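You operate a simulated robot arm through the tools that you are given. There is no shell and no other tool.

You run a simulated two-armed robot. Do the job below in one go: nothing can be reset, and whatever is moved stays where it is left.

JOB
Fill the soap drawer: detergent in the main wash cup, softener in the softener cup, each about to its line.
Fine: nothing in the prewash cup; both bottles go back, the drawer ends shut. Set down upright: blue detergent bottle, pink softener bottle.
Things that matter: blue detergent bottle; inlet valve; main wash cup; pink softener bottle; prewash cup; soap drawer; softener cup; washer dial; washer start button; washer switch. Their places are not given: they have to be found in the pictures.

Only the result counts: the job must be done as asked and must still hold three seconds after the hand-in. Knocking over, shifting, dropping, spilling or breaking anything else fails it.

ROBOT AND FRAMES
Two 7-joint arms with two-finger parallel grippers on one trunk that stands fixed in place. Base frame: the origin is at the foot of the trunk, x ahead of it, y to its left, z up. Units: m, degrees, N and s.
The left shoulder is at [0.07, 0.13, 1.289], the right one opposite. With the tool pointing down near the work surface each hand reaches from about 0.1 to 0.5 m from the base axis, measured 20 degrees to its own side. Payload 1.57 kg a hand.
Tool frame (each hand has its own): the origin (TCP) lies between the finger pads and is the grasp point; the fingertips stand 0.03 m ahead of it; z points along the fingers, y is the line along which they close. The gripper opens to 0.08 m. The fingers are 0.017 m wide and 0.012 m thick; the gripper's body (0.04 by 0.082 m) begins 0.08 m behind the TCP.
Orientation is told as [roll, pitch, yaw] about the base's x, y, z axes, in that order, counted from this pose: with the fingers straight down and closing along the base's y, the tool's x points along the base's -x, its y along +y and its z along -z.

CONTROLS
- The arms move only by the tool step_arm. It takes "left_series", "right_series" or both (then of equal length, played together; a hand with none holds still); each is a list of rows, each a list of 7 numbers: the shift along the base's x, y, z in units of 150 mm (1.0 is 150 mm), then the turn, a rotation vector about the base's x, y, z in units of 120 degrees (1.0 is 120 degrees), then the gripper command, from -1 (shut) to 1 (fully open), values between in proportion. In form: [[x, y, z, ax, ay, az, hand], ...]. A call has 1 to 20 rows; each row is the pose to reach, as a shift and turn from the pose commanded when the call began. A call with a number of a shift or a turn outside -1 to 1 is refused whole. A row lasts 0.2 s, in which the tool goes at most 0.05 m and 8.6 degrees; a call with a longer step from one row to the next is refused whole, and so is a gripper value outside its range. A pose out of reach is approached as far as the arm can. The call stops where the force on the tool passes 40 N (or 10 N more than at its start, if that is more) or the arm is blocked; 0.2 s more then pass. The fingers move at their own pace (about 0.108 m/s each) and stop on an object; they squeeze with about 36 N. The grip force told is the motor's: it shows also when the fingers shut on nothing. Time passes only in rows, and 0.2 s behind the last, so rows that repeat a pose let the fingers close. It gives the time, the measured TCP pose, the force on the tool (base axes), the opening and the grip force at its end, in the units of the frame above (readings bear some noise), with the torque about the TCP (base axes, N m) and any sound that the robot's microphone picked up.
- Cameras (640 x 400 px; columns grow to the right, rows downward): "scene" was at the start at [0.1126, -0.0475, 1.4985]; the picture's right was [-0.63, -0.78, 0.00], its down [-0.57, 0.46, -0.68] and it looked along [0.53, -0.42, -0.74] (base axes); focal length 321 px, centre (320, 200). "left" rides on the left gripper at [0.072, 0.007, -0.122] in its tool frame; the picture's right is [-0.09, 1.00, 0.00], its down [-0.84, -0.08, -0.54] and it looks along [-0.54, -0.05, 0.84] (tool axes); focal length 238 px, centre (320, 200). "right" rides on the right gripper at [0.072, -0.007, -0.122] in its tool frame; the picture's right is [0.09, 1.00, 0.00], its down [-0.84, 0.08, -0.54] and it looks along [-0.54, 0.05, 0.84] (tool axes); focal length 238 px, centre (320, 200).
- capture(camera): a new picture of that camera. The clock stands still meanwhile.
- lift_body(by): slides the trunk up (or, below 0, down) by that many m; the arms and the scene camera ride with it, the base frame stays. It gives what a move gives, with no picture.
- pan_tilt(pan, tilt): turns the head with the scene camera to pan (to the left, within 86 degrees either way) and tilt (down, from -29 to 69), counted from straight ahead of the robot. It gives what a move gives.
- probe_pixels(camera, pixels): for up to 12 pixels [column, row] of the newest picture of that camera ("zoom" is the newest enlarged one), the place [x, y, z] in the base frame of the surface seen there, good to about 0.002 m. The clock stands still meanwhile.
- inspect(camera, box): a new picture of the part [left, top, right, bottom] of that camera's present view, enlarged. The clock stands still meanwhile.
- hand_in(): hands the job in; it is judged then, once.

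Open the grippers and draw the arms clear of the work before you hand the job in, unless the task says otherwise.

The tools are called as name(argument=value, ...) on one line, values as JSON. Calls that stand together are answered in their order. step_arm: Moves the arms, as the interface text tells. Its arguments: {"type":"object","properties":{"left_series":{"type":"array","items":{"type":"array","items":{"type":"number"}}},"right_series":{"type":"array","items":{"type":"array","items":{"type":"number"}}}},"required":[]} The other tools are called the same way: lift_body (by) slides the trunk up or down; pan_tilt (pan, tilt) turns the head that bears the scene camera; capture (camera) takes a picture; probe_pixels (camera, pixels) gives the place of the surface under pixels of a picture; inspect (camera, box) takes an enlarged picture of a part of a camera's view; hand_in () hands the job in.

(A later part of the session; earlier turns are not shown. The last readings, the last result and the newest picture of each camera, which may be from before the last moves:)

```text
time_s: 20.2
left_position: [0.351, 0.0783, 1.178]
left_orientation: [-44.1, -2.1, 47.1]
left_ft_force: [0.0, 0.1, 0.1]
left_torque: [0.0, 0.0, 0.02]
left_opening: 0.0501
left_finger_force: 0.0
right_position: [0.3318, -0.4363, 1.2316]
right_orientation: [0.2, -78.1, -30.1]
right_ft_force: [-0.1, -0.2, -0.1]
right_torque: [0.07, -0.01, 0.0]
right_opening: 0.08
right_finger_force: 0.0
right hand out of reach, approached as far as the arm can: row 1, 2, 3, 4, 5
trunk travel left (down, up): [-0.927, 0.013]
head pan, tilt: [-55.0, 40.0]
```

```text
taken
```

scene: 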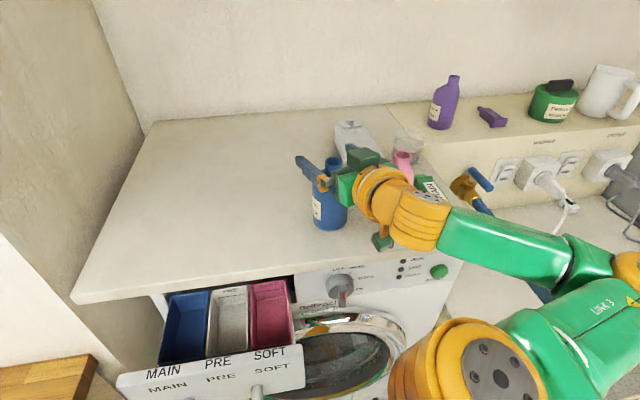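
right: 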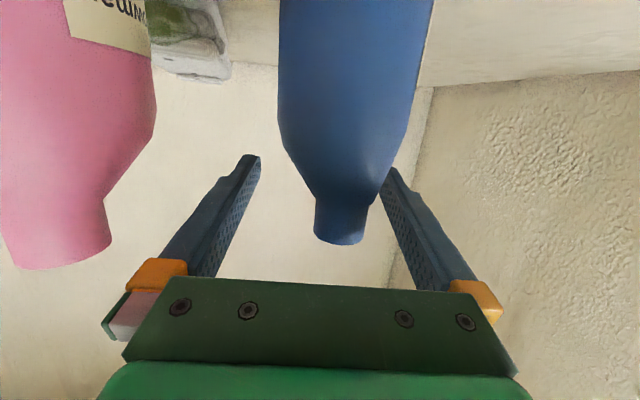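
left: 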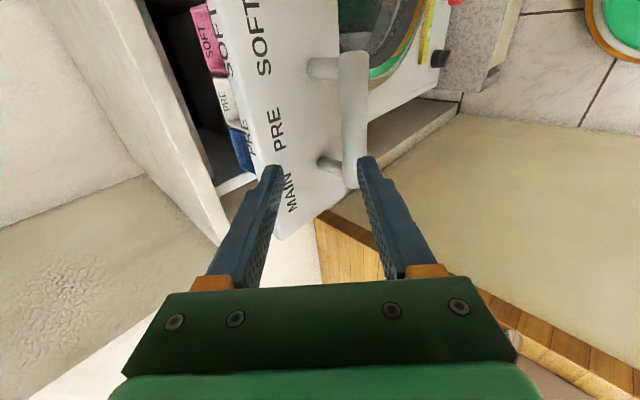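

The hand drifted to y=−0.436 (the arm can't fold that far), so the left finger would come down on the bottle's shoulder. I go back up 5 cm and turn the yaw to −18°, which moves the wrist farther from the shoulder.

step_arm(right_series=[[0, 0, 0.12, 0, 0, 0, 1], [0, 0, 0.24, 0, 0, 0, 1], [0, 0, 0.33, 0, 0, 0.05, 1], [0, 0, 0.33, 0, 0, 0.1, 1], [0, 0, 0.33, 0, 0, 0.1, 1]])

capture(camera="right")

```text
time_s: 21.4
left_position: [0.3504, 0.0787, 1.177]
left_orientation: [-44.1, -2.1, 47.1]
left_ft_force: [-0.6, 0.3, -0.8]
left_torque: [0.01, -0.03, -0.03]
left_opening: 0.0498
left_finger_force: 0.0
right_position: [0.3321, -0.436, 1.2819]
right_orientation: [0.1, -77.9, -18.0]
right_ft_force: [0.3, -0.5, -0.1]
right_torque: [0.0, -0.01, 0.01]
right_opening: 0.08
right_finger_force: 0.0
trunk travel left (down, up): [-0.927, 0.013]
head pan, tilt: [-55.0, 40.0]
```

```text
taken
```

right: 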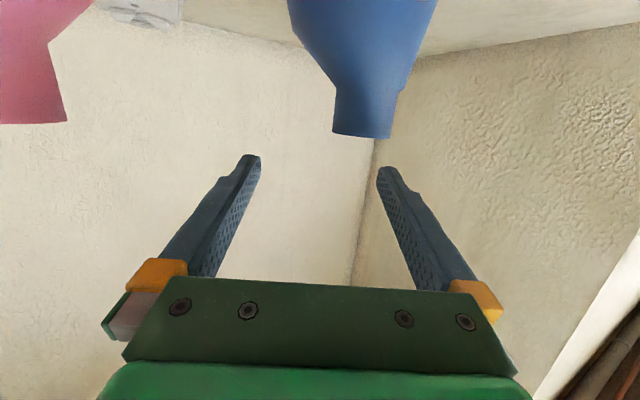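

No reach warning now. I shift the TCP over the bottle center, (−6, +15) mm, and look again.

step_arm(right_series=[[-0.02, 0.05, 0, 0, 0, 0, 1], [-0.04, 0.1, 0, 0, 0, 0, 1], [-0.04, 0.1, 0, 0, 0, 0, 1]])

capture(camera="right")

```text
time_s: 22.2
left_position: [0.3492, 0.0786, 1.1765]
left_orientation: [-44.0, -2.1, 47.0]
left_ft_force: [0.5, 0.1, -0.1]
left_torque: [-0.01, 0.01, 0.01]
left_opening: 0.0499
left_finger_force: 0.0
right_position: [0.3281, -0.4218, 1.2817]
right_orientation: [0.1, -78.0, -18.1]
right_ft_force: [0.4, 0.2, -0.2]
right_torque: [0.01, 0.03, -0.02]
right_opening: 0.0798
right_finger_force: 0.0
trunk travel left (down, up): [-0.927, 0.013]
head pan, tilt: [-55.0, 40.0]
```

```text
taken
```

right: 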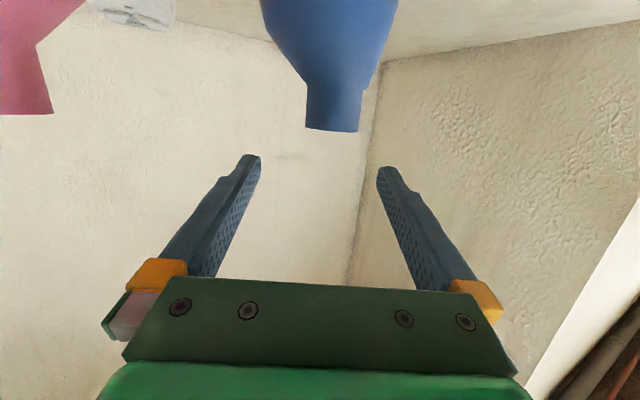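

The neck and body are centered between the fingers to within about 4 mm. I descend to z≈1.17 with a 3 mm sideways correction.

step_arm(right_series=[[-0.003, -0.01, -0.15, 0, 0, 0, 1], [-0.007, -0.02, -0.3, 0, 0, 0, 1], [-0.007, -0.02, -0.45, 0, 0, 0, 1], [-0.007, -0.02, -0.6, 0, 0, 0, 1], [-0.007, -0.02, -0.745, 0, 0, 0, 1], [-0.007, -0.02, -0.745, 0, 0, 0, 1]])

capture(camera="right")

capture(camera="scene")

```text
time_s: 23.6
left_position: [0.3502, 0.0785, 1.1775]
left_orientation: [-44.0, -2.2, 47.2]
left_ft_force: [0.0, 0.3, -0.3]
left_torque: [0.04, 0.03, -0.01]
left_opening: 0.05
left_finger_force: 0.1
right_position: [0.3266, -0.4242, 1.1692]
right_orientation: [0.0, -78.0, -18.1]
right_ft_force: [-0.4, 0.3, -0.3]
right_torque: [0.0, 0.01, 0.04]
right_opening: 0.0798
right_finger_force: 0.1
trunk travel left (down, up): [-0.927, 0.013]
head pan, tilt: [-55.0, 40.0]
```

```text
taken
```

right: 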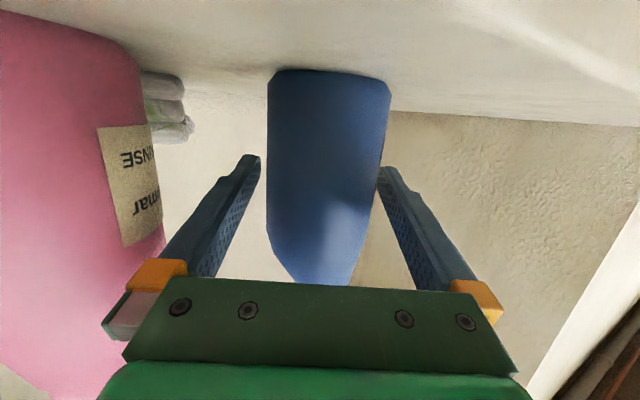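

```text
taken
```

scene: 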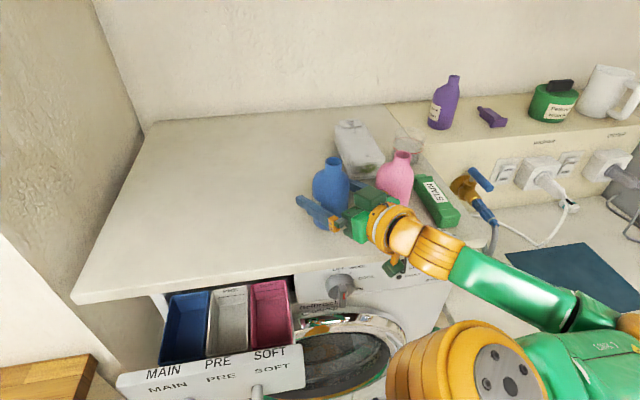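

The blue body sits between the fingers, about 3 mm toward the left finger (edges at 267 and 385 px, finger mid 318). I probe its surface to confirm depth before closing.

probe_pixels(camera="right", pixels=[[320, 200], [275, 180], [370, 180], [325, 120], [280, 120], [375, 120], [320, 255], [270, 100], [383, 100]])

```text
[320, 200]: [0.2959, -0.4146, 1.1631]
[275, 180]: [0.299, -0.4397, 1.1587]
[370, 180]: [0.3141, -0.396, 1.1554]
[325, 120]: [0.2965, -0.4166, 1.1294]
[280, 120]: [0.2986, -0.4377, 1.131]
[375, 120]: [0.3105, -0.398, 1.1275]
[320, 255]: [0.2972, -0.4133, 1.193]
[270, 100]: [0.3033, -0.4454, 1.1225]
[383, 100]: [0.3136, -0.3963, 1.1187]
```

The circle fit gives the center (0.326,−0.4235), r≈0.0307, right at the TCP. I close the right gripper on the blue bottle.

step_arm(right_series=[[0, 0, 0, 0, 0, 0, 0.5], [0, 0, 0, 0, 0, 0, 0], [0, 0, 0, 0, 0, 0, -1], [0, 0, 0, 0, 0, 0, -1]])

```text
time_s: 24.6
left_position: [0.35, 0.0789, 1.1766]
left_orientation: [-44.2, -2.1, 47.1]
left_ft_force: [-0.2, 0.0, 0.6]
left_torque: [0.01, -0.01, 0.0]
left_opening: 0.0502
left_finger_force: 0.0
right_position: [0.327, -0.424, 1.1697]
right_orientation: [0.2, -78.0, -18.0]
right_ft_force: [-0.6, 1.3, -0.9]
right_torque: [0.01, -0.01, 0.01]
right_opening: 0.0612
right_finger_force: 36.0
trunk travel left (down, up): [-0.927, 0.013]
head pan, tilt: [-55.0, 40.0]
```

The bottle is gripped (opening 0.0612, 36 N). I lift it 6 cm and read the weight.

step_arm(right_series=[[0, 0, 0.1, 0, 0, 0, -1], [0, 0, 0.2, 0, 0, 0, -1], [0, 0, 0.3, 0, 0, 0, -1], [0, 0, 0.4, 0, 0, 0, -1], [0, 0, 0.4, 0, 0, 0, -1]])

capture(camera="scene")

capture(camera="right")

```text
time_s: 25.9
left_position: [0.3509, 0.0788, 1.1776]
left_orientation: [-44.1, -2.2, 47.1]
left_ft_force: [-0.2, -0.5, 0.1]
left_torque: [-0.01, 0.02, -0.01]
left_opening: 0.0498
left_finger_force: 0.1
right_position: [0.3272, -0.4242, 1.2294]
right_orientation: [0.3, -77.9, -18.4]
right_ft_force: [0.9, 0.5, -2.4]
right_torque: [0.0, 0.02, 0.03]
right_opening: 0.061
right_finger_force: 35.6
trunk travel left (down, up): [-0.927, 0.013]
head pan, tilt: [-55.0, 40.0]
```

```text
taken
```

scene: 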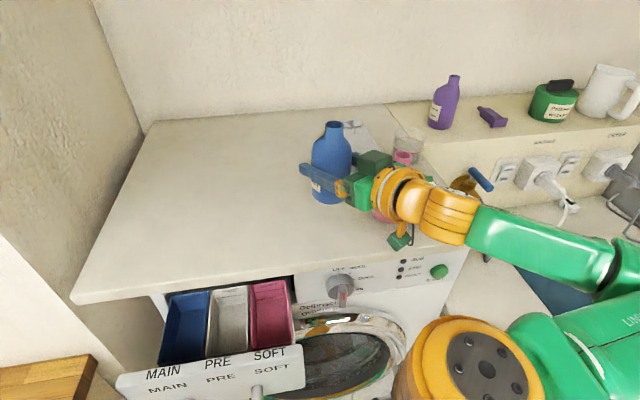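

```text
taken
```

right: 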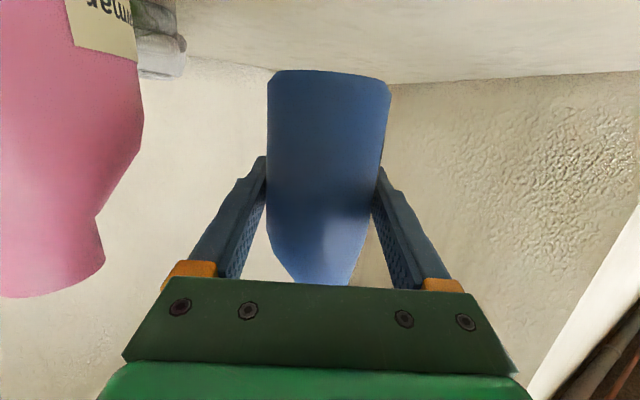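

The bottle hangs in the grip at about 2.4 N. I carry it upright to the left toward the main cup while yawing the hand left, and move the left hand farther out of the way at the same time.

step_arm(right_series=[[0.061, 0.181, 0, 0, 0, 0.0525, -1], [0.122, 0.363, 0, 0, 0, 0.105, -1], [0.184, 0.544, 0, 0, 0, 0.1575, -1], [0.245, 0.725, 0, 0, 0, 0.21, -1], [0.306, 0.907, 0, 0, 0, 0.2625, -1], [0.306, 0.907, 0, 0, 0, 0.2625, -1]], left_series=[[-0.027, 0.16, 0.053, 0, 0, 0, 0.25], [-0.053, 0.32, 0.107, 0, 0, 0, 0.25], [-0.08, 0.48, 0.16, 0, 0, 0, 0.25], [-0.107, 0.64, 0.213, 0, 0, 0, 0.25], [-0.133, 0.8, 0.267, 0, 0, 0, 0.25], [-0.133, 0.8, 0.267, 0, 0, 0, 0.25]])

capture(camera="scene")

```text
time_s: 27.2
left_position: [0.3343, 0.1977, 1.2221]
left_orientation: [-44.1, -2.2, 47.1]
left_ft_force: [0.6, 0.5, 0.0]
left_torque: [-0.01, 0.0, -0.01]
left_opening: 0.0501
left_finger_force: 0.1
right_position: [0.3722, -0.2875, 1.2285]
right_orientation: [0.2, -78.0, 13.3]
right_ft_force: [-0.3, -0.4, -2.3]
right_torque: [-0.01, 0.01, -0.02]
right_opening: 0.0609
right_finger_force: 35.8
trunk travel left (down, up): [-0.927, 0.013]
head pan, tilt: [-55.0, 40.0]
```

```text
taken
```

scene: 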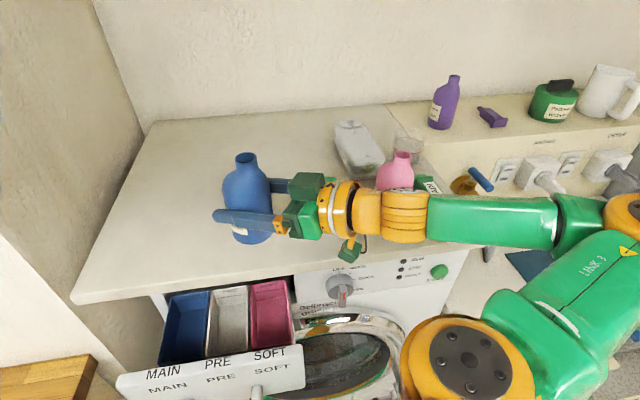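

All fine: the bottle hangs upright at (245,195) and the hand is in reach. I continue the second half of the swing to bring it over the drawer area.

step_arm(right_series=[[0.061, 0.181, 0, 0, 0, 0.0525, -1], [0.122, 0.363, 0, 0, 0, 0.105, -1], [0.184, 0.544, 0, 0, 0, 0.1575, -1], [0.245, 0.725, 0, 0, 0, 0.21, -1], [0.306, 0.907, 0, 0, 0, 0.2625, -1], [0.306, 0.907, 0, 0, 0, 0.2625, -1]])

pan_tilt(pan=-35, tilt=50)

capture(camera="scene")

capture(camera="right")

```text
time_s: 28.6
left_position: [0.3343, 0.197, 1.221]
left_orientation: [-44.2, -2.2, 47.3]
left_ft_force: [0.2, 0.4, -0.1]
left_torque: [0.01, -0.01, 0.01]
left_opening: 0.0499
left_finger_force: 0.1
right_position: [0.4192, -0.1529, 1.2295]
right_orientation: [0.4, -78.2, 44.6]
right_ft_force: [0.6, -0.5, -2.5]
right_torque: [-0.01, 0.01, -0.03]
right_opening: 0.0609
right_finger_force: 36.1
trunk travel left (down, up): [-0.927, 0.013]
head pan, tilt: [-55.0, 40.0]
```

```text
time_s: 29.5
left_position: [0.3351, 0.1974, 1.2217]
left_orientation: [-44.3, -2.2, 47.2]
left_ft_force: [-0.1, 0.4, 0.3]
left_torque: [0.0, -0.01, -0.04]
left_opening: 0.0502
left_finger_force: 0.0
right_position: [0.4187, -0.1525, 1.229]
right_orientation: [0.2, -78.1, 44.7]
right_ft_force: [-0.4, -1.4, -1.9]
right_torque: [0.02, -0.02, 0.01]
right_opening: 0.0607
right_finger_force: 35.9
trunk travel left (down, up): [-0.927, 0.013]
head pan, tilt: [-35.0, 50.0]
```

```text
taken
```

scene: 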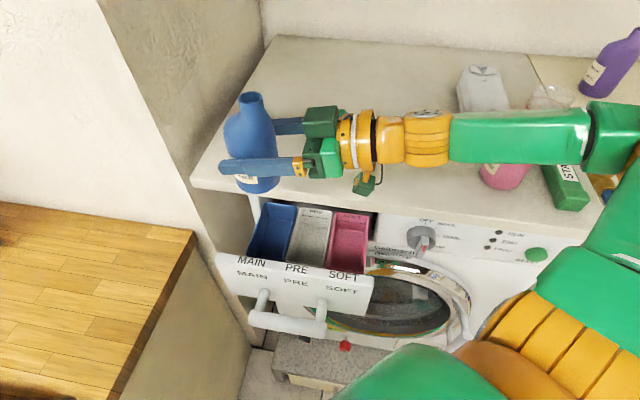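

```text
taken
```

right: 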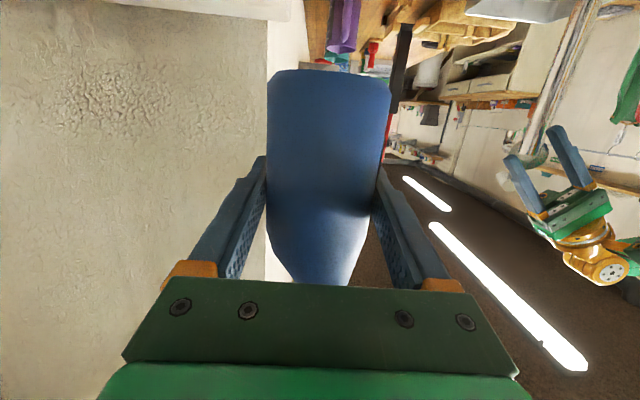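

The bottle stands upright above and just right of the main cup. I zoom and probe the mouth and the cup so I know the mouth's offset from the TCP.

inspect(camera="scene", box=[200, 80, 400, 300])

probe_pixels(camera="scene", pixels=[[238, 100], [263, 96], [250, 104], [249, 93], [270, 215], [248, 250], [295, 215], [280, 260], [370, 275], [215, 255], [250, 150], [245, 125]])

```text
1.82 times, centred on (300, 190) of scene
```

zoom: 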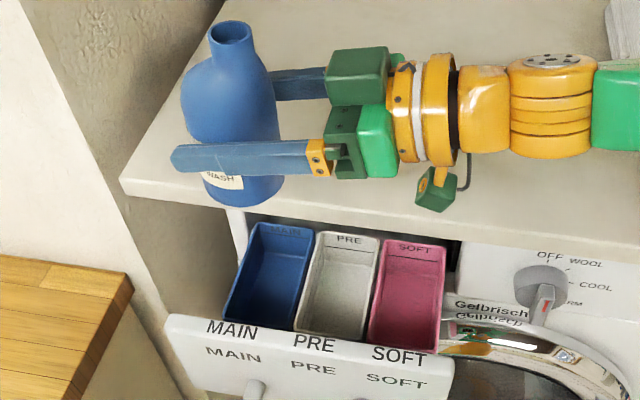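

```text
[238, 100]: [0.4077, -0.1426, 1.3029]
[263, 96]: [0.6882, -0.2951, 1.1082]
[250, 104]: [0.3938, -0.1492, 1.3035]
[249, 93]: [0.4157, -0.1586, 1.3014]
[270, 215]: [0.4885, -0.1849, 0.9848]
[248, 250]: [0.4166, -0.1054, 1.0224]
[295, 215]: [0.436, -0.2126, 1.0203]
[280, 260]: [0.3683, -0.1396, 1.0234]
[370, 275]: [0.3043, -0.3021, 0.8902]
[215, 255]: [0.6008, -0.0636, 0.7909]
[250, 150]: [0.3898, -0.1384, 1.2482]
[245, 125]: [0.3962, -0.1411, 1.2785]
```

The mouth center is at (0.405,−0.154,1.303), matching the expected offset from the TCP. I tilt the bottle 45° toward the left (mouth stays over the main cup) while lowering it between the panel and the lip.

step_arm(right_series=[[-0.056, -0.034, -0.077, -0.044, 0.044, 0, -1], [-0.111, -0.067, -0.153, -0.088, 0.088, 0, -1], [-0.167, -0.101, -0.23, -0.133, 0.133, 0, -1], [-0.223, -0.134, -0.307, -0.177, 0.177, 0, -1], [-0.278, -0.168, -0.383, -0.221, 0.221, 0, -1], [-0.334, -0.201, -0.46, -0.265, 0.265, 0, -1], [-0.334, -0.201, -0.46, -0.265, 0.265, 0, -1]])

capture(camera="scene")

capture(camera="right")

```text
time_s: 31.1
left_position: [0.3352, 0.1982, 1.2212]
left_orientation: [-44.1, -2.2, 47.2]
left_ft_force: [0.3, 0.1, 1.0]
left_torque: [0.0, 0.0, 0.0]
left_opening: 0.0501
left_finger_force: 0.1
right_position: [0.3685, -0.1859, 1.1466]
right_orientation: [0.4, -36.0, 44.9]
right_ft_force: [-0.2, 0.2, -1.5]
right_torque: [0.02, -0.01, 0.02]
right_opening: 0.0606
right_finger_force: 36.6
right hand out of reach, approached as far as the arm can: row 6, 7
trunk travel left (down, up): [-0.927, 0.013]
head pan, tilt: [-35.0, 50.0]
```

```text
taken
```

scene: 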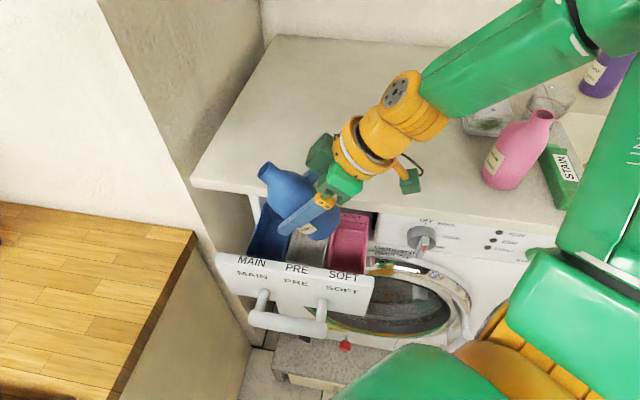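

```text
taken
```

right: 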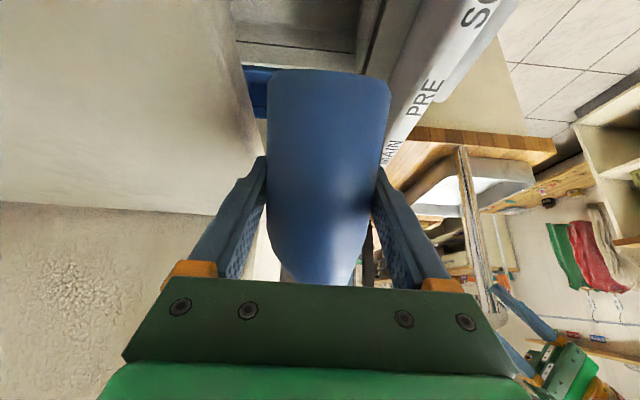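

The tilt stopped at 42° with a reach warning, though the bottle is still safely upright enough and over the main cup. I test whether raising the hand a little lets the tilt continue.

step_arm(right_series=[[0, 0, 0.13, 0, 0, 0, -1], [0, 0, 0.2, -0.03, 0.03, 0, -1], [0, 0, 0.2, -0.06, 0.06, 0, -1]])

```text
time_s: 31.9
left_position: [0.3355, 0.1989, 1.2211]
left_orientation: [-44.2, -2.2, 47.2]
left_ft_force: [-0.3, -0.4, -0.5]
left_torque: [0.01, 0.01, 0.01]
left_opening: 0.0501
left_finger_force: 0.1
right_position: [0.367, -0.1861, 1.1516]
right_orientation: [0.5, -36.6, 44.9]
right_ft_force: [0.2, 0.1, -2.1]
right_torque: [0.02, 0.0, -0.02]
right_opening: 0.0607
right_finger_force: 35.8
right hand out of reach, approached as far as the arm can: row 1, 2, 3
trunk travel left (down, up): [-0.927, 0.013]
head pan, tilt: [-35.0, 50.0]
```

Raising is blocked too: the arm is on a poor branch here. I bring the bottle back upright and retrace the path, so that I can pitch down where the arm came from and then carry it over tool-down.

step_arm(right_series=[[0.058, 0.037, 0.098, 0.041, -0.041, 0, -1], [0.116, 0.075, 0.196, 0.0815, -0.0815, 0, -1], [0.174, 0.112, 0.295, 0.122, -0.122, 0, -1], [0.231, 0.149, 0.393, 0.163, -0.163, 0, -1], [0.289, 0.187, 0.491, 0.204, -0.204, 0, -1], [0.347, 0.224, 0.589, 0.2445, -0.2445, 0, -1], [0.347, 0.224, 0.589, 0.2445, -0.2445, 0, -1]])

step_arm(right_series=[[-0.061, -0.181, 0, 0, 0, -0.0525, -1], [-0.122, -0.363, 0, 0, 0, -0.105, -1], [-0.184, -0.544, 0, 0, 0, -0.1575, -1], [-0.245, -0.725, 0, 0, 0, -0.21, -1], [-0.306, -0.907, 0, 0, 0, -0.2625, -1], [-0.306, -0.907, 0, 0, 0, -0.2625, -1]])

capture(camera="scene")

```text
time_s: 33.5
left_position: [0.3339, 0.1995, 1.2213]
left_orientation: [-44.2, -2.2, 47.2]
left_ft_force: [-0.1, -0.8, 0.1]
left_torque: [0.0, 0.0, 0.01]
left_opening: 0.0501
left_finger_force: 0.0
right_position: [0.4187, -0.155, 1.24]
right_orientation: [0.8, -78.1, 44.7]
right_ft_force: [0.4, -0.4, -2.1]
right_torque: [0.02, 0.01, 0.04]
right_opening: 0.0608
right_finger_force: 35.6
trunk travel left (down, up): [-0.927, 0.013]
head pan, tilt: [-35.0, 50.0]
```

```text
time_s: 34.9
left_position: [0.3346, 0.1976, 1.2209]
left_orientation: [-44.2, -2.3, 47.2]
left_ft_force: [0.4, 0.2, 0.6]
left_torque: [-0.03, -0.02, -0.05]
left_opening: 0.05
left_finger_force: 0.0
right_position: [0.3738, -0.2929, 1.2397]
right_orientation: [0.8, -78.0, 13.0]
right_ft_force: [-0.8, -0.5, -2.2]
right_torque: [0.0, -0.01, 0.02]
right_opening: 0.0609
right_finger_force: 35.7
trunk travel left (down, up): [-0.927, 0.013]
head pan, tilt: [-35.0, 50.0]
```

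```text
taken
```

scene: 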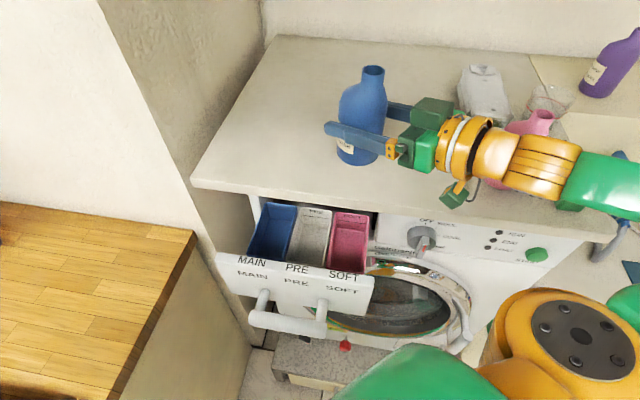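

Back at the midpoint with the bottle upright at (360,115). I return over the original spot at yaw −18°, 4 cm higher.

step_arm(right_series=[[-0.059, -0.156, 0.053, 0, 0, -0.0525, -1], [-0.117, -0.312, 0.107, 0, 0, -0.105, -1], [-0.176, -0.468, 0.16, 0, 0, -0.1575, -1], [-0.234, -0.624, 0.214, 0, 0, -0.21, -1], [-0.293, -0.78, 0.267, 0, 0, -0.2625, -1], [-0.293, -0.78, 0.267, 0, 0, -0.2625, -1]])

```text
time_s: 36.3
left_position: [0.3351, 0.1976, 1.2219]
left_orientation: [-44.2, -2.3, 47.2]
left_ft_force: [0.1, -0.4, -0.4]
left_torque: [0.0, 0.01, 0.04]
left_opening: 0.0498
left_finger_force: 0.0
right_position: [0.328, -0.4099, 1.2795]
right_orientation: [0.6, -78.0, -18.3]
right_ft_force: [0.0, -0.2, -1.9]
right_torque: [-0.02, 0.01, 0.03]
right_opening: 0.0609
right_finger_force: 36.1
trunk travel left (down, up): [-0.927, 0.013]
head pan, tilt: [-35.0, 50.0]
```

Now I tilt the bottle forward 45° about the hand's lateral axis, rising slightly, which should take the arm back toward its tool-down branch.

step_arm(right_series=[[-0.031, 0.056, 0.045, 0.019, 0.06, 0, -1], [-0.062, 0.111, 0.089, 0.039, 0.119, 0, -1], [-0.094, 0.167, 0.134, 0.058, 0.179, 0, -1], [-0.125, 0.222, 0.178, 0.077, 0.238, 0, -1], [-0.156, 0.278, 0.223, 0.097, 0.298, 0, -1], [-0.187, 0.333, 0.267, 0.116, 0.357, 0, -1], [-0.187, 0.333, 0.267, 0.116, 0.357, 0, -1]])

capture(camera="scene")

```text
time_s: 37.9
left_position: [0.3348, 0.1983, 1.2207]
left_orientation: [-44.2, -2.1, 47.1]
left_ft_force: [0.2, -0.1, 0.3]
left_torque: [0.02, 0.04, 0.02]
left_opening: 0.0499
left_finger_force: 0.0
right_position: [0.301, -0.3584, 1.3194]
right_orientation: [0.4, -32.9, -18.0]
right_ft_force: [0.3, 0.5, -2.5]
right_torque: [0.0, -0.05, -0.01]
right_opening: 0.0608
right_finger_force: 35.8
trunk travel left (down, up): [-0.927, 0.013]
head pan, tilt: [-35.0, 50.0]
```

```text
taken
```

scene: 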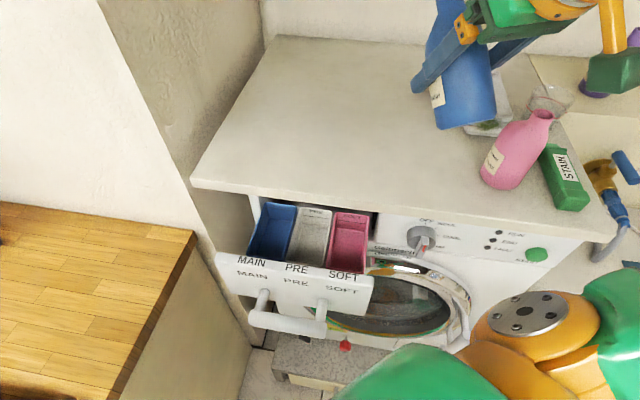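

The tilt to 45° worked with no warning and no spill. I carry it leftward at that tilt, yawing to 0°, first part of the way to the main cup.

step_arm(right_series=[[0.05, 0.217, -0.05, 0, 0, 0.0375, -1], [0.1, 0.433, -0.1, 0, 0, 0.075, -1], [0.15, 0.65, -0.15, 0, 0, 0.1125, -1], [0.2, 0.867, -0.2, 0, 0, 0.15, -1], [0.2, 0.867, -0.2, 0, 0, 0.15, -1]])

capture(camera="scene")

```text
time_s: 39.1
left_position: [0.3344, 0.1987, 1.2214]
left_orientation: [-44.1, -2.2, 47.2]
left_ft_force: [-0.3, 0.1, 0.7]
left_torque: [0.02, 0.0, 0.03]
left_opening: 0.0499
left_finger_force: 0.0
right_position: [0.3328, -0.229, 1.2902]
right_orientation: [0.4, -33.0, 0.0]
right_ft_force: [1.1, -0.4, -1.8]
right_torque: [-0.01, 0.02, 0.0]
right_opening: 0.0609
right_finger_force: 36.0
trunk travel left (down, up): [-0.927, 0.013]
head pan, tilt: [-35.0, 50.0]
```

```text
taken
```

scene: 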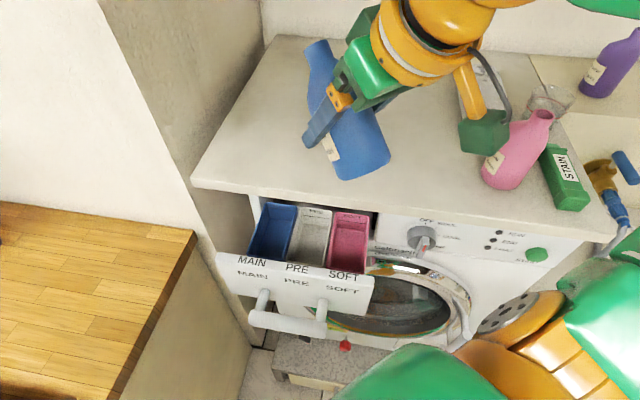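

Everything in reach; the bottle is above the washer top. I move it to put the mouth over the main cup at a 55° tilt, lowering to z≈1.19.

step_arm(right_series=[[0.022, 0.106, -0.135, 0, 0.017, 0, -1], [0.043, 0.212, -0.269, 0, 0.033, 0, -1], [0.065, 0.317, -0.404, 0, 0.05, 0, -1], [0.086, 0.423, -0.538, 0, 0.066, 0, -1], [0.108, 0.529, -0.673, 0, 0.083, 0, -1], [0.108, 0.529, -0.673, 0, 0.083, 0, -1]])

capture(camera="scene")

capture(camera="right")

```text
time_s: 40.5
left_position: [0.3351, 0.1986, 1.2218]
left_orientation: [-44.3, -2.2, 47.1]
left_ft_force: [-0.6, 0.2, -0.3]
left_torque: [0.0, 0.04, 0.06]
left_opening: 0.0503
left_finger_force: 0.1
right_position: [0.3473, -0.1475, 1.1895]
right_orientation: [0.5, -23.0, 0.0]
right_ft_force: [0.0, -0.2, -2.3]
right_torque: [0.0, 0.03, 0.0]
right_opening: 0.0607
right_finger_force: 36.1
trunk travel left (down, up): [-0.927, 0.013]
head pan, tilt: [-35.0, 50.0]
```

```text
taken
```

scene: 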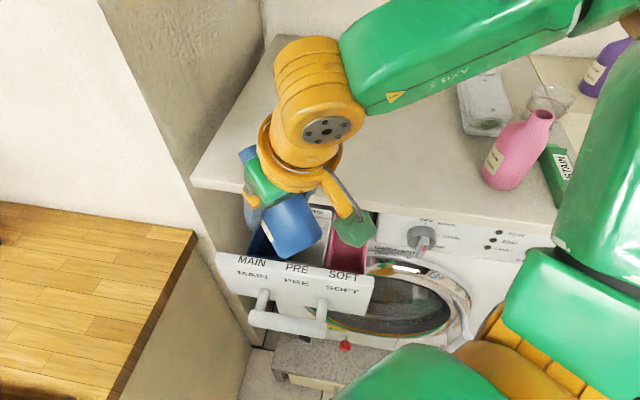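

```text
taken
```

right: 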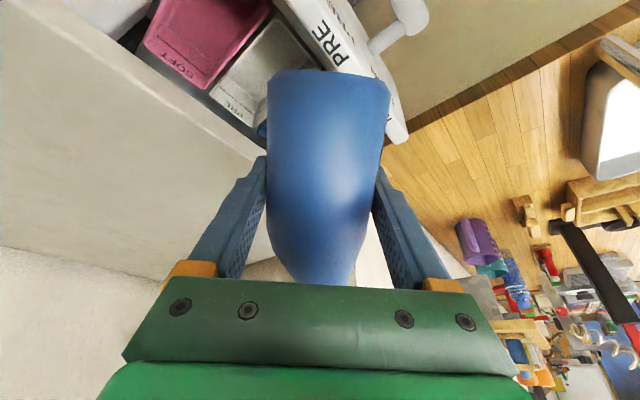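

The wrist now hides the mouth from the head camera, so I'll use the left hand's camera as a second eye. First I probe the wall and counter near where the left hand would go.

probe_pixels(camera="scene", pixels=[[150, 100], [185, 180], [195, 210], [100, 60], [220, 130], [100, 240], [180, 235], [230, 290], [60, 150], [240, 60]])

capture(camera="left")

```text
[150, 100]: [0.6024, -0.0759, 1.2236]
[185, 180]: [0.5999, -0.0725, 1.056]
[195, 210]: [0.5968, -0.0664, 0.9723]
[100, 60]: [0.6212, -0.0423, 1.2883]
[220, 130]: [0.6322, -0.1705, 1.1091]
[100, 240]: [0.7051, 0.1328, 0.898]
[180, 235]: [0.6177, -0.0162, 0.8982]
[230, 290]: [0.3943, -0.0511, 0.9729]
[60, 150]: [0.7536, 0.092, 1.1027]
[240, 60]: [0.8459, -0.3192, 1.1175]
```

```text
taken
```

left: 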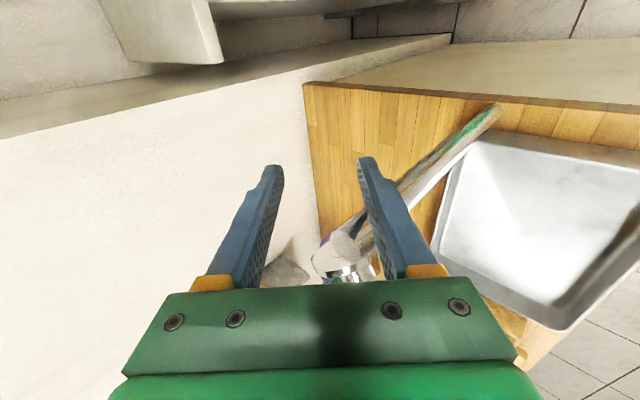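

The left view shows a sink and tap on the counter below. I probe those to know their heights before moving the left hand.

probe_pixels(camera="left", pixels=[[345, 262], [460, 150], [330, 262], [410, 190], [285, 270], [490, 112], [170, 50], [330, 90], [400, 200]])

```text
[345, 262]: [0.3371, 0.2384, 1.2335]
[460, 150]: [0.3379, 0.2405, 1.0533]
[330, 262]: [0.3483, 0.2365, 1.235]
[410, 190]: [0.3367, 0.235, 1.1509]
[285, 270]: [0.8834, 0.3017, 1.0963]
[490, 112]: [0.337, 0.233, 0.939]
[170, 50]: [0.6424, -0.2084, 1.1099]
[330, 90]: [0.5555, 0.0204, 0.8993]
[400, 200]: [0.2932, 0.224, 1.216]
```

A tall tap pole stands at (0.337,0.237) up to z≈1.24, very near the left hand. I move the left hand away from it to the right and up, yawing 25° so that its camera looks at the main cup.

step_arm(left_series=[[0.0, -0.15, 0.08, 0, 0, 0, 0.25], [0.05, -0.35, 0.15, 0, 0, 0, 0.25], [0.2, -0.55, 0.15, 0, 0, -0.05, 0.25], [0.4, -0.75, 0.15, 0, 0, -0.1, 0.25], [0.6, -0.9, 0.15, 0, 0, -0.15, 0.25], [0.8, -0.98, 0.15, 0, 0, -0.2083, 0.25], [0.8, -0.98, 0.15, 0, 0, -0.2083, 0.25]])

capture(camera="left")

capture(camera="scene")

```text
time_s: 42.1
left_position: [0.4556, 0.0492, 1.2446]
left_orientation: [-44.2, -2.1, 22.1]
left_ft_force: [0.3, -0.1, 0.0]
left_torque: [0.0, 0.0, 0.01]
left_opening: 0.0501
left_finger_force: 0.1
right_position: [0.3477, -0.1466, 1.1883]
right_orientation: [0.3, -22.9, 0.0]
right_ft_force: [0.4, 0.6, -2.5]
right_torque: [-0.03, -0.01, 0.03]
right_opening: 0.0606
right_finger_force: 35.6
trunk travel left (down, up): [-0.927, 0.013]
head pan, tilt: [-35.0, 50.0]
```

```text
taken
```

left: 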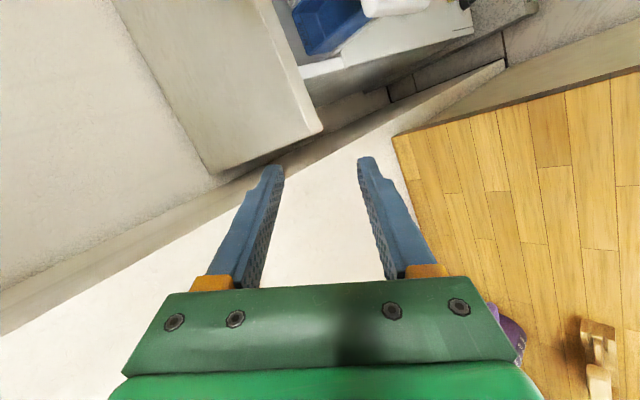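

```text
taken
```

scene: 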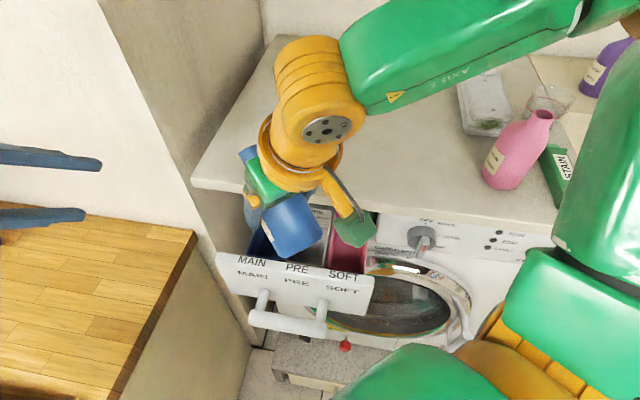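

The main cup shows only at the top of the left view (325,20). I rotate the left hand about its closing axis and shift a bit so that the cup and the mouth come into the middle of its picture.

step_arm(left_series=[[-0.08, -0.025, -0.02, -0.008, 0.036, -0.037, 0.25], [-0.165, -0.05, -0.03, -0.016, 0.072, -0.074, 0.25], [-0.25, -0.075, -0.05, -0.025, 0.109, -0.11, 0.25], [-0.33, -0.1, -0.067, -0.0327, 0.1448, -0.1473, 0.25], [-0.33, -0.1, -0.067, -0.0327, 0.1448, -0.1473, 0.25]])

capture(camera="left")

```text
time_s: 43.3
left_position: [0.4038, 0.0355, 1.2343]
left_orientation: [-44.2, 15.7, 4.3]
left_ft_force: [-0.4, -0.2, -0.2]
left_torque: [0.0, 0.02, -0.05]
left_opening: 0.0501
left_finger_force: 0.0
right_position: [0.3486, -0.1471, 1.1888]
right_orientation: [0.4, -23.0, 0.0]
right_ft_force: [1.0, 0.1, -2.9]
right_torque: [0.0, -0.05, 0.03]
right_opening: 0.0606
right_finger_force: 36.3
trunk travel left (down, up): [-0.927, 0.013]
head pan, tilt: [-35.0, 50.0]
```

```text
taken
```

left: 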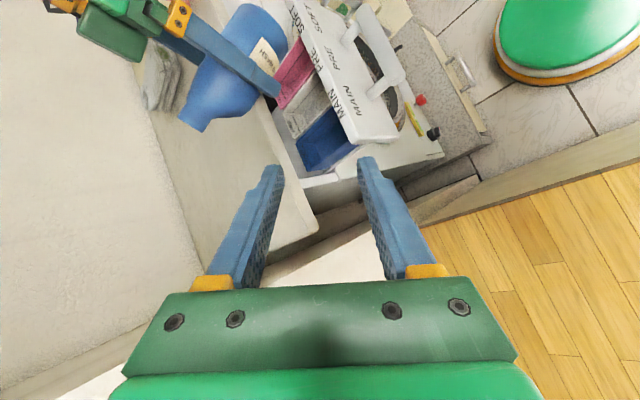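

The left camera now sees both the bottle mouth (195,120) and the main cup (325,140). I probe the mouth rim and the cup rims from here.

inspect(camera="left", box=[160, 0, 400, 190])

probe_pixels(camera="left", pixels=[[181, 114], [205, 130], [193, 122], [210, 95], [305, 140], [330, 112], [325, 165], [352, 145], [318, 140], [335, 135], [345, 130], [300, 155]])

```text
2.11 times, centred on (280, 95) of left
```

zoom: 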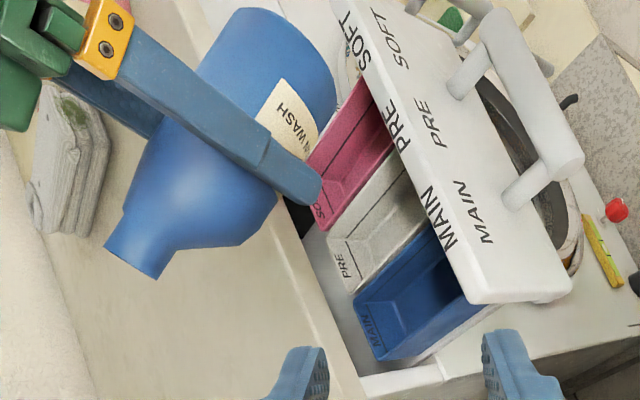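

```text
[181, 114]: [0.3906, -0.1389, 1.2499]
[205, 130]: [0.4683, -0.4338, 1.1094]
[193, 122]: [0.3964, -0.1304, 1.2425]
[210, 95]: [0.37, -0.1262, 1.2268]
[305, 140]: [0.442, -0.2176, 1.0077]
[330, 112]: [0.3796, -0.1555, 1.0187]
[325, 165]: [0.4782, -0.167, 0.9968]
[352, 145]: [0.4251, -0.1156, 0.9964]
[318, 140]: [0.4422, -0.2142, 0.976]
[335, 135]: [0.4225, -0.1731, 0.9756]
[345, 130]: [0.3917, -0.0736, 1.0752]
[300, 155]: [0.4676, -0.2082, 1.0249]
```

Geometry agrees: mouth center about (0.40,−0.14,1.245), over the main cup. I tilt 20° more to 75° and lower the TCP to z≈1.13, still before expected flow.

step_arm(right_series=[[-0.023, 0, -0.098, 0, 0.042, 0, -1], [-0.046, 0, -0.196, 0, 0.083, 0, -1], [-0.068, 0, -0.294, 0, 0.125, 0, -1], [-0.091, 0, -0.392, 0, 0.1667, 0, -1], [-0.091, 0, -0.392, 0, 0.1667, 0, -1]])

inspect(camera="left", box=[160, 0, 400, 190])

capture(camera="scene")

```text
time_s: 44.5
left_position: [0.4043, 0.0348, 1.2334]
left_orientation: [-44.0, 15.5, 4.4]
left_ft_force: [0.3, -0.1, -0.1]
left_torque: [0.03, -0.01, -0.01]
left_opening: 0.0499
left_finger_force: 0.1
right_position: [0.3328, -0.1483, 1.1287]
right_orientation: [0.4, -3.0, 0.0]
right_ft_force: [-0.3, -0.4, -2.5]
right_torque: [-0.01, 0.01, 0.03]
right_opening: 0.061
right_finger_force: 35.7
trunk travel left (down, up): [-0.927, 0.013]
head pan, tilt: [-35.0, 50.0]
```

```text
2.11 times, centred on (280, 95) of left
```

zoom: 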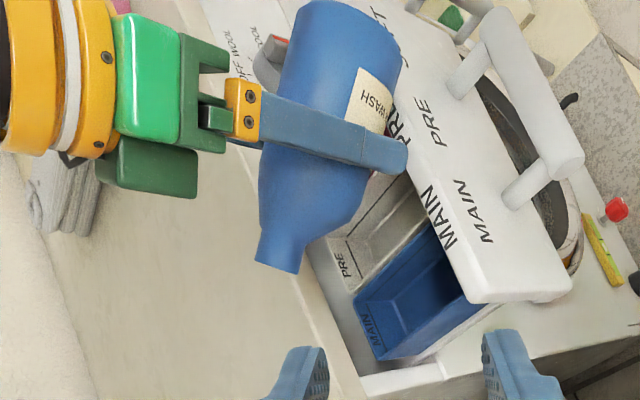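

```text
taken
```

scene: 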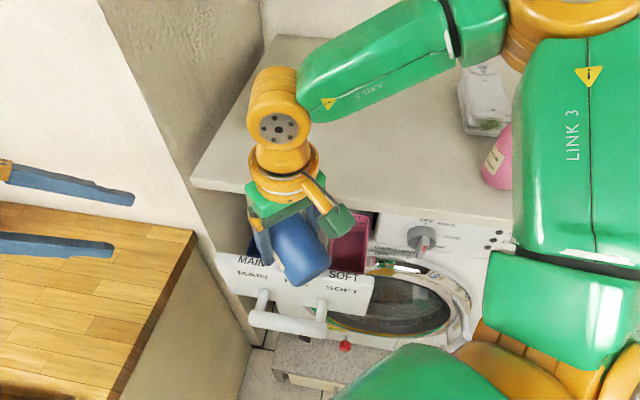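

No liquid yet at 75°. I probe the mouth's rim in this view to verify it is over the main cup.

probe_pixels(camera="zoom", pixels=[[259, 256], [277, 264], [296, 270], [270, 230], [300, 240], [385, 155], [320, 110]])

```text
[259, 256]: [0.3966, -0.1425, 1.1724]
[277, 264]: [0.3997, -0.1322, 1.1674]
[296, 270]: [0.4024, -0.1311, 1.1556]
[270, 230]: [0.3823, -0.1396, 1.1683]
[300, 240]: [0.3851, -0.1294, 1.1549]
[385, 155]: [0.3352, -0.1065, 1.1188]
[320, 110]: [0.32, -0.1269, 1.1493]
```

The mouth center is about (0.400,−0.143,1.16), inside the main cup's span. I tilt gently to about 84° and look for flow.

step_arm(right_series=[[-0.012, 0, 0, 0, 0.0375, 0, -1], [-0.025, 0, 0, 0, 0.075, 0, -1]])

inspect(camera="left", box=[160, 0, 400, 190])

```text
time_s: 45.1
left_position: [0.4058, 0.0357, 1.2338]
left_orientation: [-44.0, 15.6, 4.4]
left_ft_force: [-0.1, -0.3, -0.9]
left_torque: [0.0, 0.01, 0.01]
left_opening: 0.0497
left_finger_force: 0.1
right_position: [0.3299, -0.149, 1.1292]
right_orientation: [0.4, 6.1, -0.1]
right_ft_force: [0.5, 0.2, -2.5]
right_torque: [-0.02, 0.01, -0.02]
right_opening: 0.0612
right_finger_force: 36.1
trunk travel left (down, up): [-0.927, 0.013]
head pan, tilt: [-35.0, 50.0]
```

```text
2.11 times, centred on (280, 95) of left
```

zoom: 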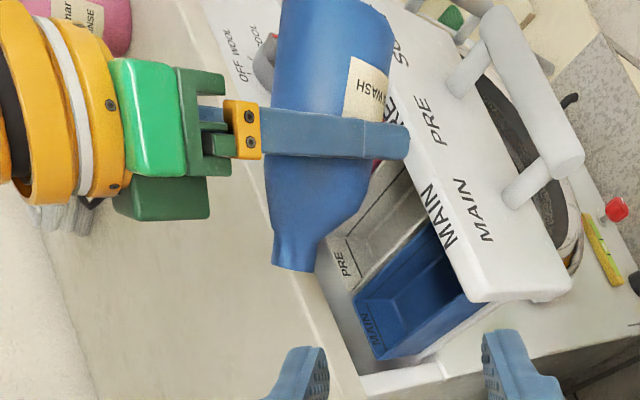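

Still no stream at 84°. I tilt to about 92° and look again.

step_arm(right_series=[[-0.006, 0, 0, 0, 0.033, 0, -1], [-0.012, 0, 0, 0, 0.067, 0, -1]])

inspect(camera="left", box=[160, 0, 400, 190])

```text
time_s: 45.7
left_position: [0.4051, 0.0359, 1.2325]
left_orientation: [-44.1, 15.5, 4.3]
left_ft_force: [-1.0, 0.7, -0.1]
left_torque: [0.02, 0.01, 0.03]
left_opening: 0.05
left_finger_force: 0.1
right_position: [0.3282, -0.1485, 1.1295]
right_orientation: [0.3, 14.1, 0.0]
right_ft_force: [-0.5, -0.7, -3.4]
right_torque: [0.0, -0.01, 0.0]
right_opening: 0.0609
right_finger_force: 36.1
trunk travel left (down, up): [-0.927, 0.013]
head pan, tilt: [-35.0, 50.0]
```

```text
2.11 times, centred on (280, 95) of left
```

zoom: 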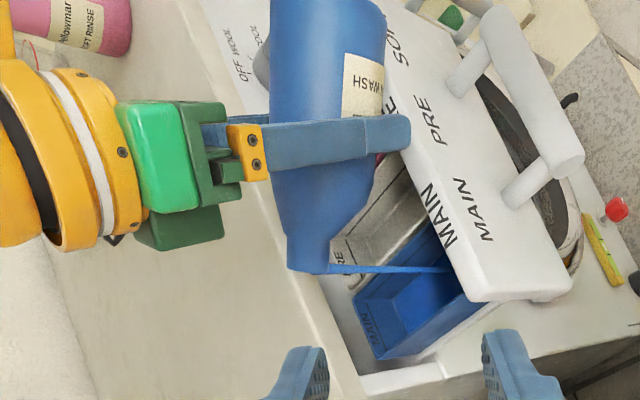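

A thin blue stream now runs from the mouth (330,268) straight down. I check from the head camera where it lands before letting more time pass.

inspect(camera="scene", box=[200, 190, 380, 310])

probe_pixels(camera="left", pixels=[[285, 127], [300, 127], [320, 127], [335, 127], [340, 127], [345, 127]])

```text
3.33 times, centred on (290, 250) of scene
```

zoom: 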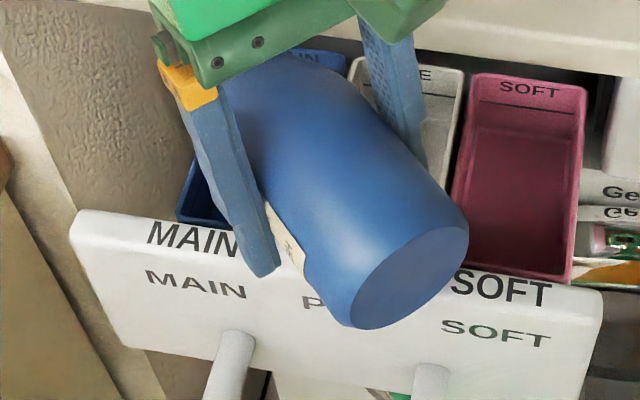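

```text
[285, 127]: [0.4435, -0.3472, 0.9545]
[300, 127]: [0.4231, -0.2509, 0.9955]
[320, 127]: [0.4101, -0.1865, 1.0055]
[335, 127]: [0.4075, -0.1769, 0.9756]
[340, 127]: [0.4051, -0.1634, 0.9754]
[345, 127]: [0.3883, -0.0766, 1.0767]
```

I take a fresh full left picture so that I can probe points along the stream.

capture(camera="left")

inspect(camera="left", box=[260, 90, 370, 180])

```text
taken
```

left: 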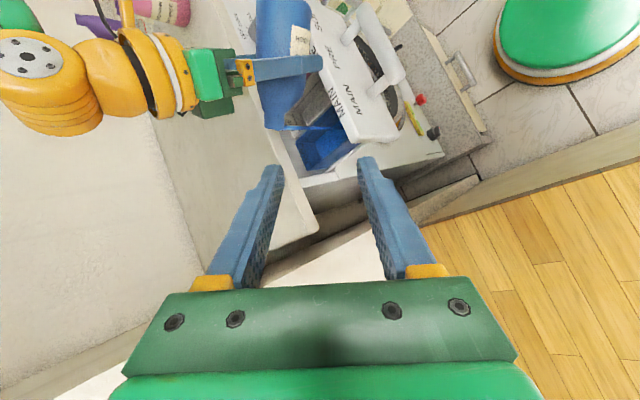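

```text
4.44 times, centred on (315, 135) of left
```

zoom: 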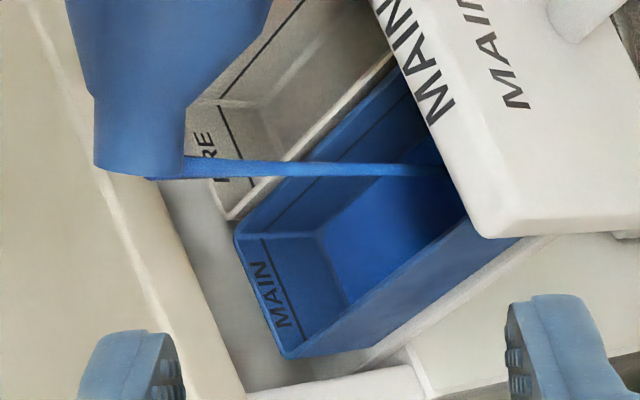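

The stream can be seen from (190,168) to (440,172) in the zoom, ending inside the main cup. I probe along it.

probe_pixels(camera="zoom", pixels=[[200, 168], [250, 168], [300, 168], [350, 169], [400, 170], [430, 171], [445, 173], [440, 200], [400, 220], [345, 215], [420, 185]])

```text
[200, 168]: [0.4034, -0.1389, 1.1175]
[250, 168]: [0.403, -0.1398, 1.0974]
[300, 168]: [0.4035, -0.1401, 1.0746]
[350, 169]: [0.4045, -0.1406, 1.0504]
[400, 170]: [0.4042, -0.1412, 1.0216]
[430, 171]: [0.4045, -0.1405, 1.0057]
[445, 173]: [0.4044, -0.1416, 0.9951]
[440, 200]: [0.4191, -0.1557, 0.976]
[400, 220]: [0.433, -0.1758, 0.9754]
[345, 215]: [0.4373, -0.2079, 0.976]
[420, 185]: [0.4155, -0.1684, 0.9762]
```

The stream drops straight down at (0.404,−0.141), well inside the main cup. I hold this tilt for about a second and check the level.

step_arm(right_series=[[0, 0, 0, 0, 0, 0, -1], [0, 0, 0, 0, 0, 0, -1], [0, 0, 0, 0, 0, 0, -1], [0, 0, 0, 0, 0, 0, -1]])

inspect(camera="left", box=[260, 90, 370, 180])

probe_pixels(camera="zoom", pixels=[[200, 168], [400, 170], [440, 200], [400, 220], [345, 215], [420, 185], [360, 260]])

```text
time_s: 46.7
left_position: [0.4047, 0.0347, 1.2337]
left_orientation: [-43.9, 15.5, 4.4]
left_ft_force: [-0.3, -0.4, 0.9]
left_torque: [-0.01, -0.01, -0.03]
left_opening: 0.0503
left_finger_force: 0.1
right_position: [0.3273, -0.1463, 1.1287]
right_orientation: [0.4, 13.9, 0.0]
right_ft_force: [-1.0, 0.1, -2.2]
right_torque: [0.01, -0.05, -0.02]
right_opening: 0.0608
right_finger_force: 36.3
trunk travel left (down, up): [-0.927, 0.013]
head pan, tilt: [-35.0, 50.0]
```

```text
4.44 times, centred on (315, 135) of left
```

zoom: 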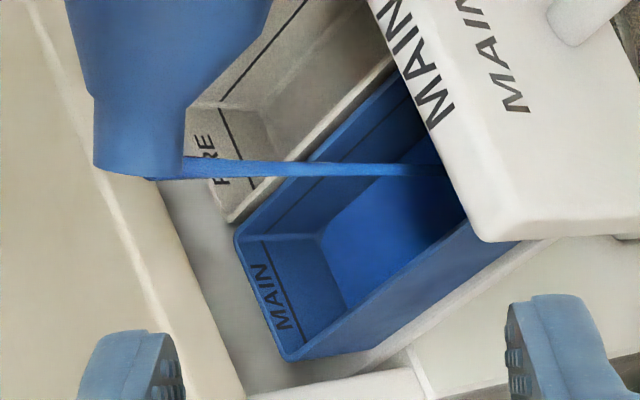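

```text
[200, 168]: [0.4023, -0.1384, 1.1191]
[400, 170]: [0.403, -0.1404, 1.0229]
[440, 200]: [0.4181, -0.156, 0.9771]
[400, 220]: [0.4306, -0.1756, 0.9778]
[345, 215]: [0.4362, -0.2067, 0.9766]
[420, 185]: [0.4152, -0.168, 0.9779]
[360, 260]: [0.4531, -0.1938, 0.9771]
```

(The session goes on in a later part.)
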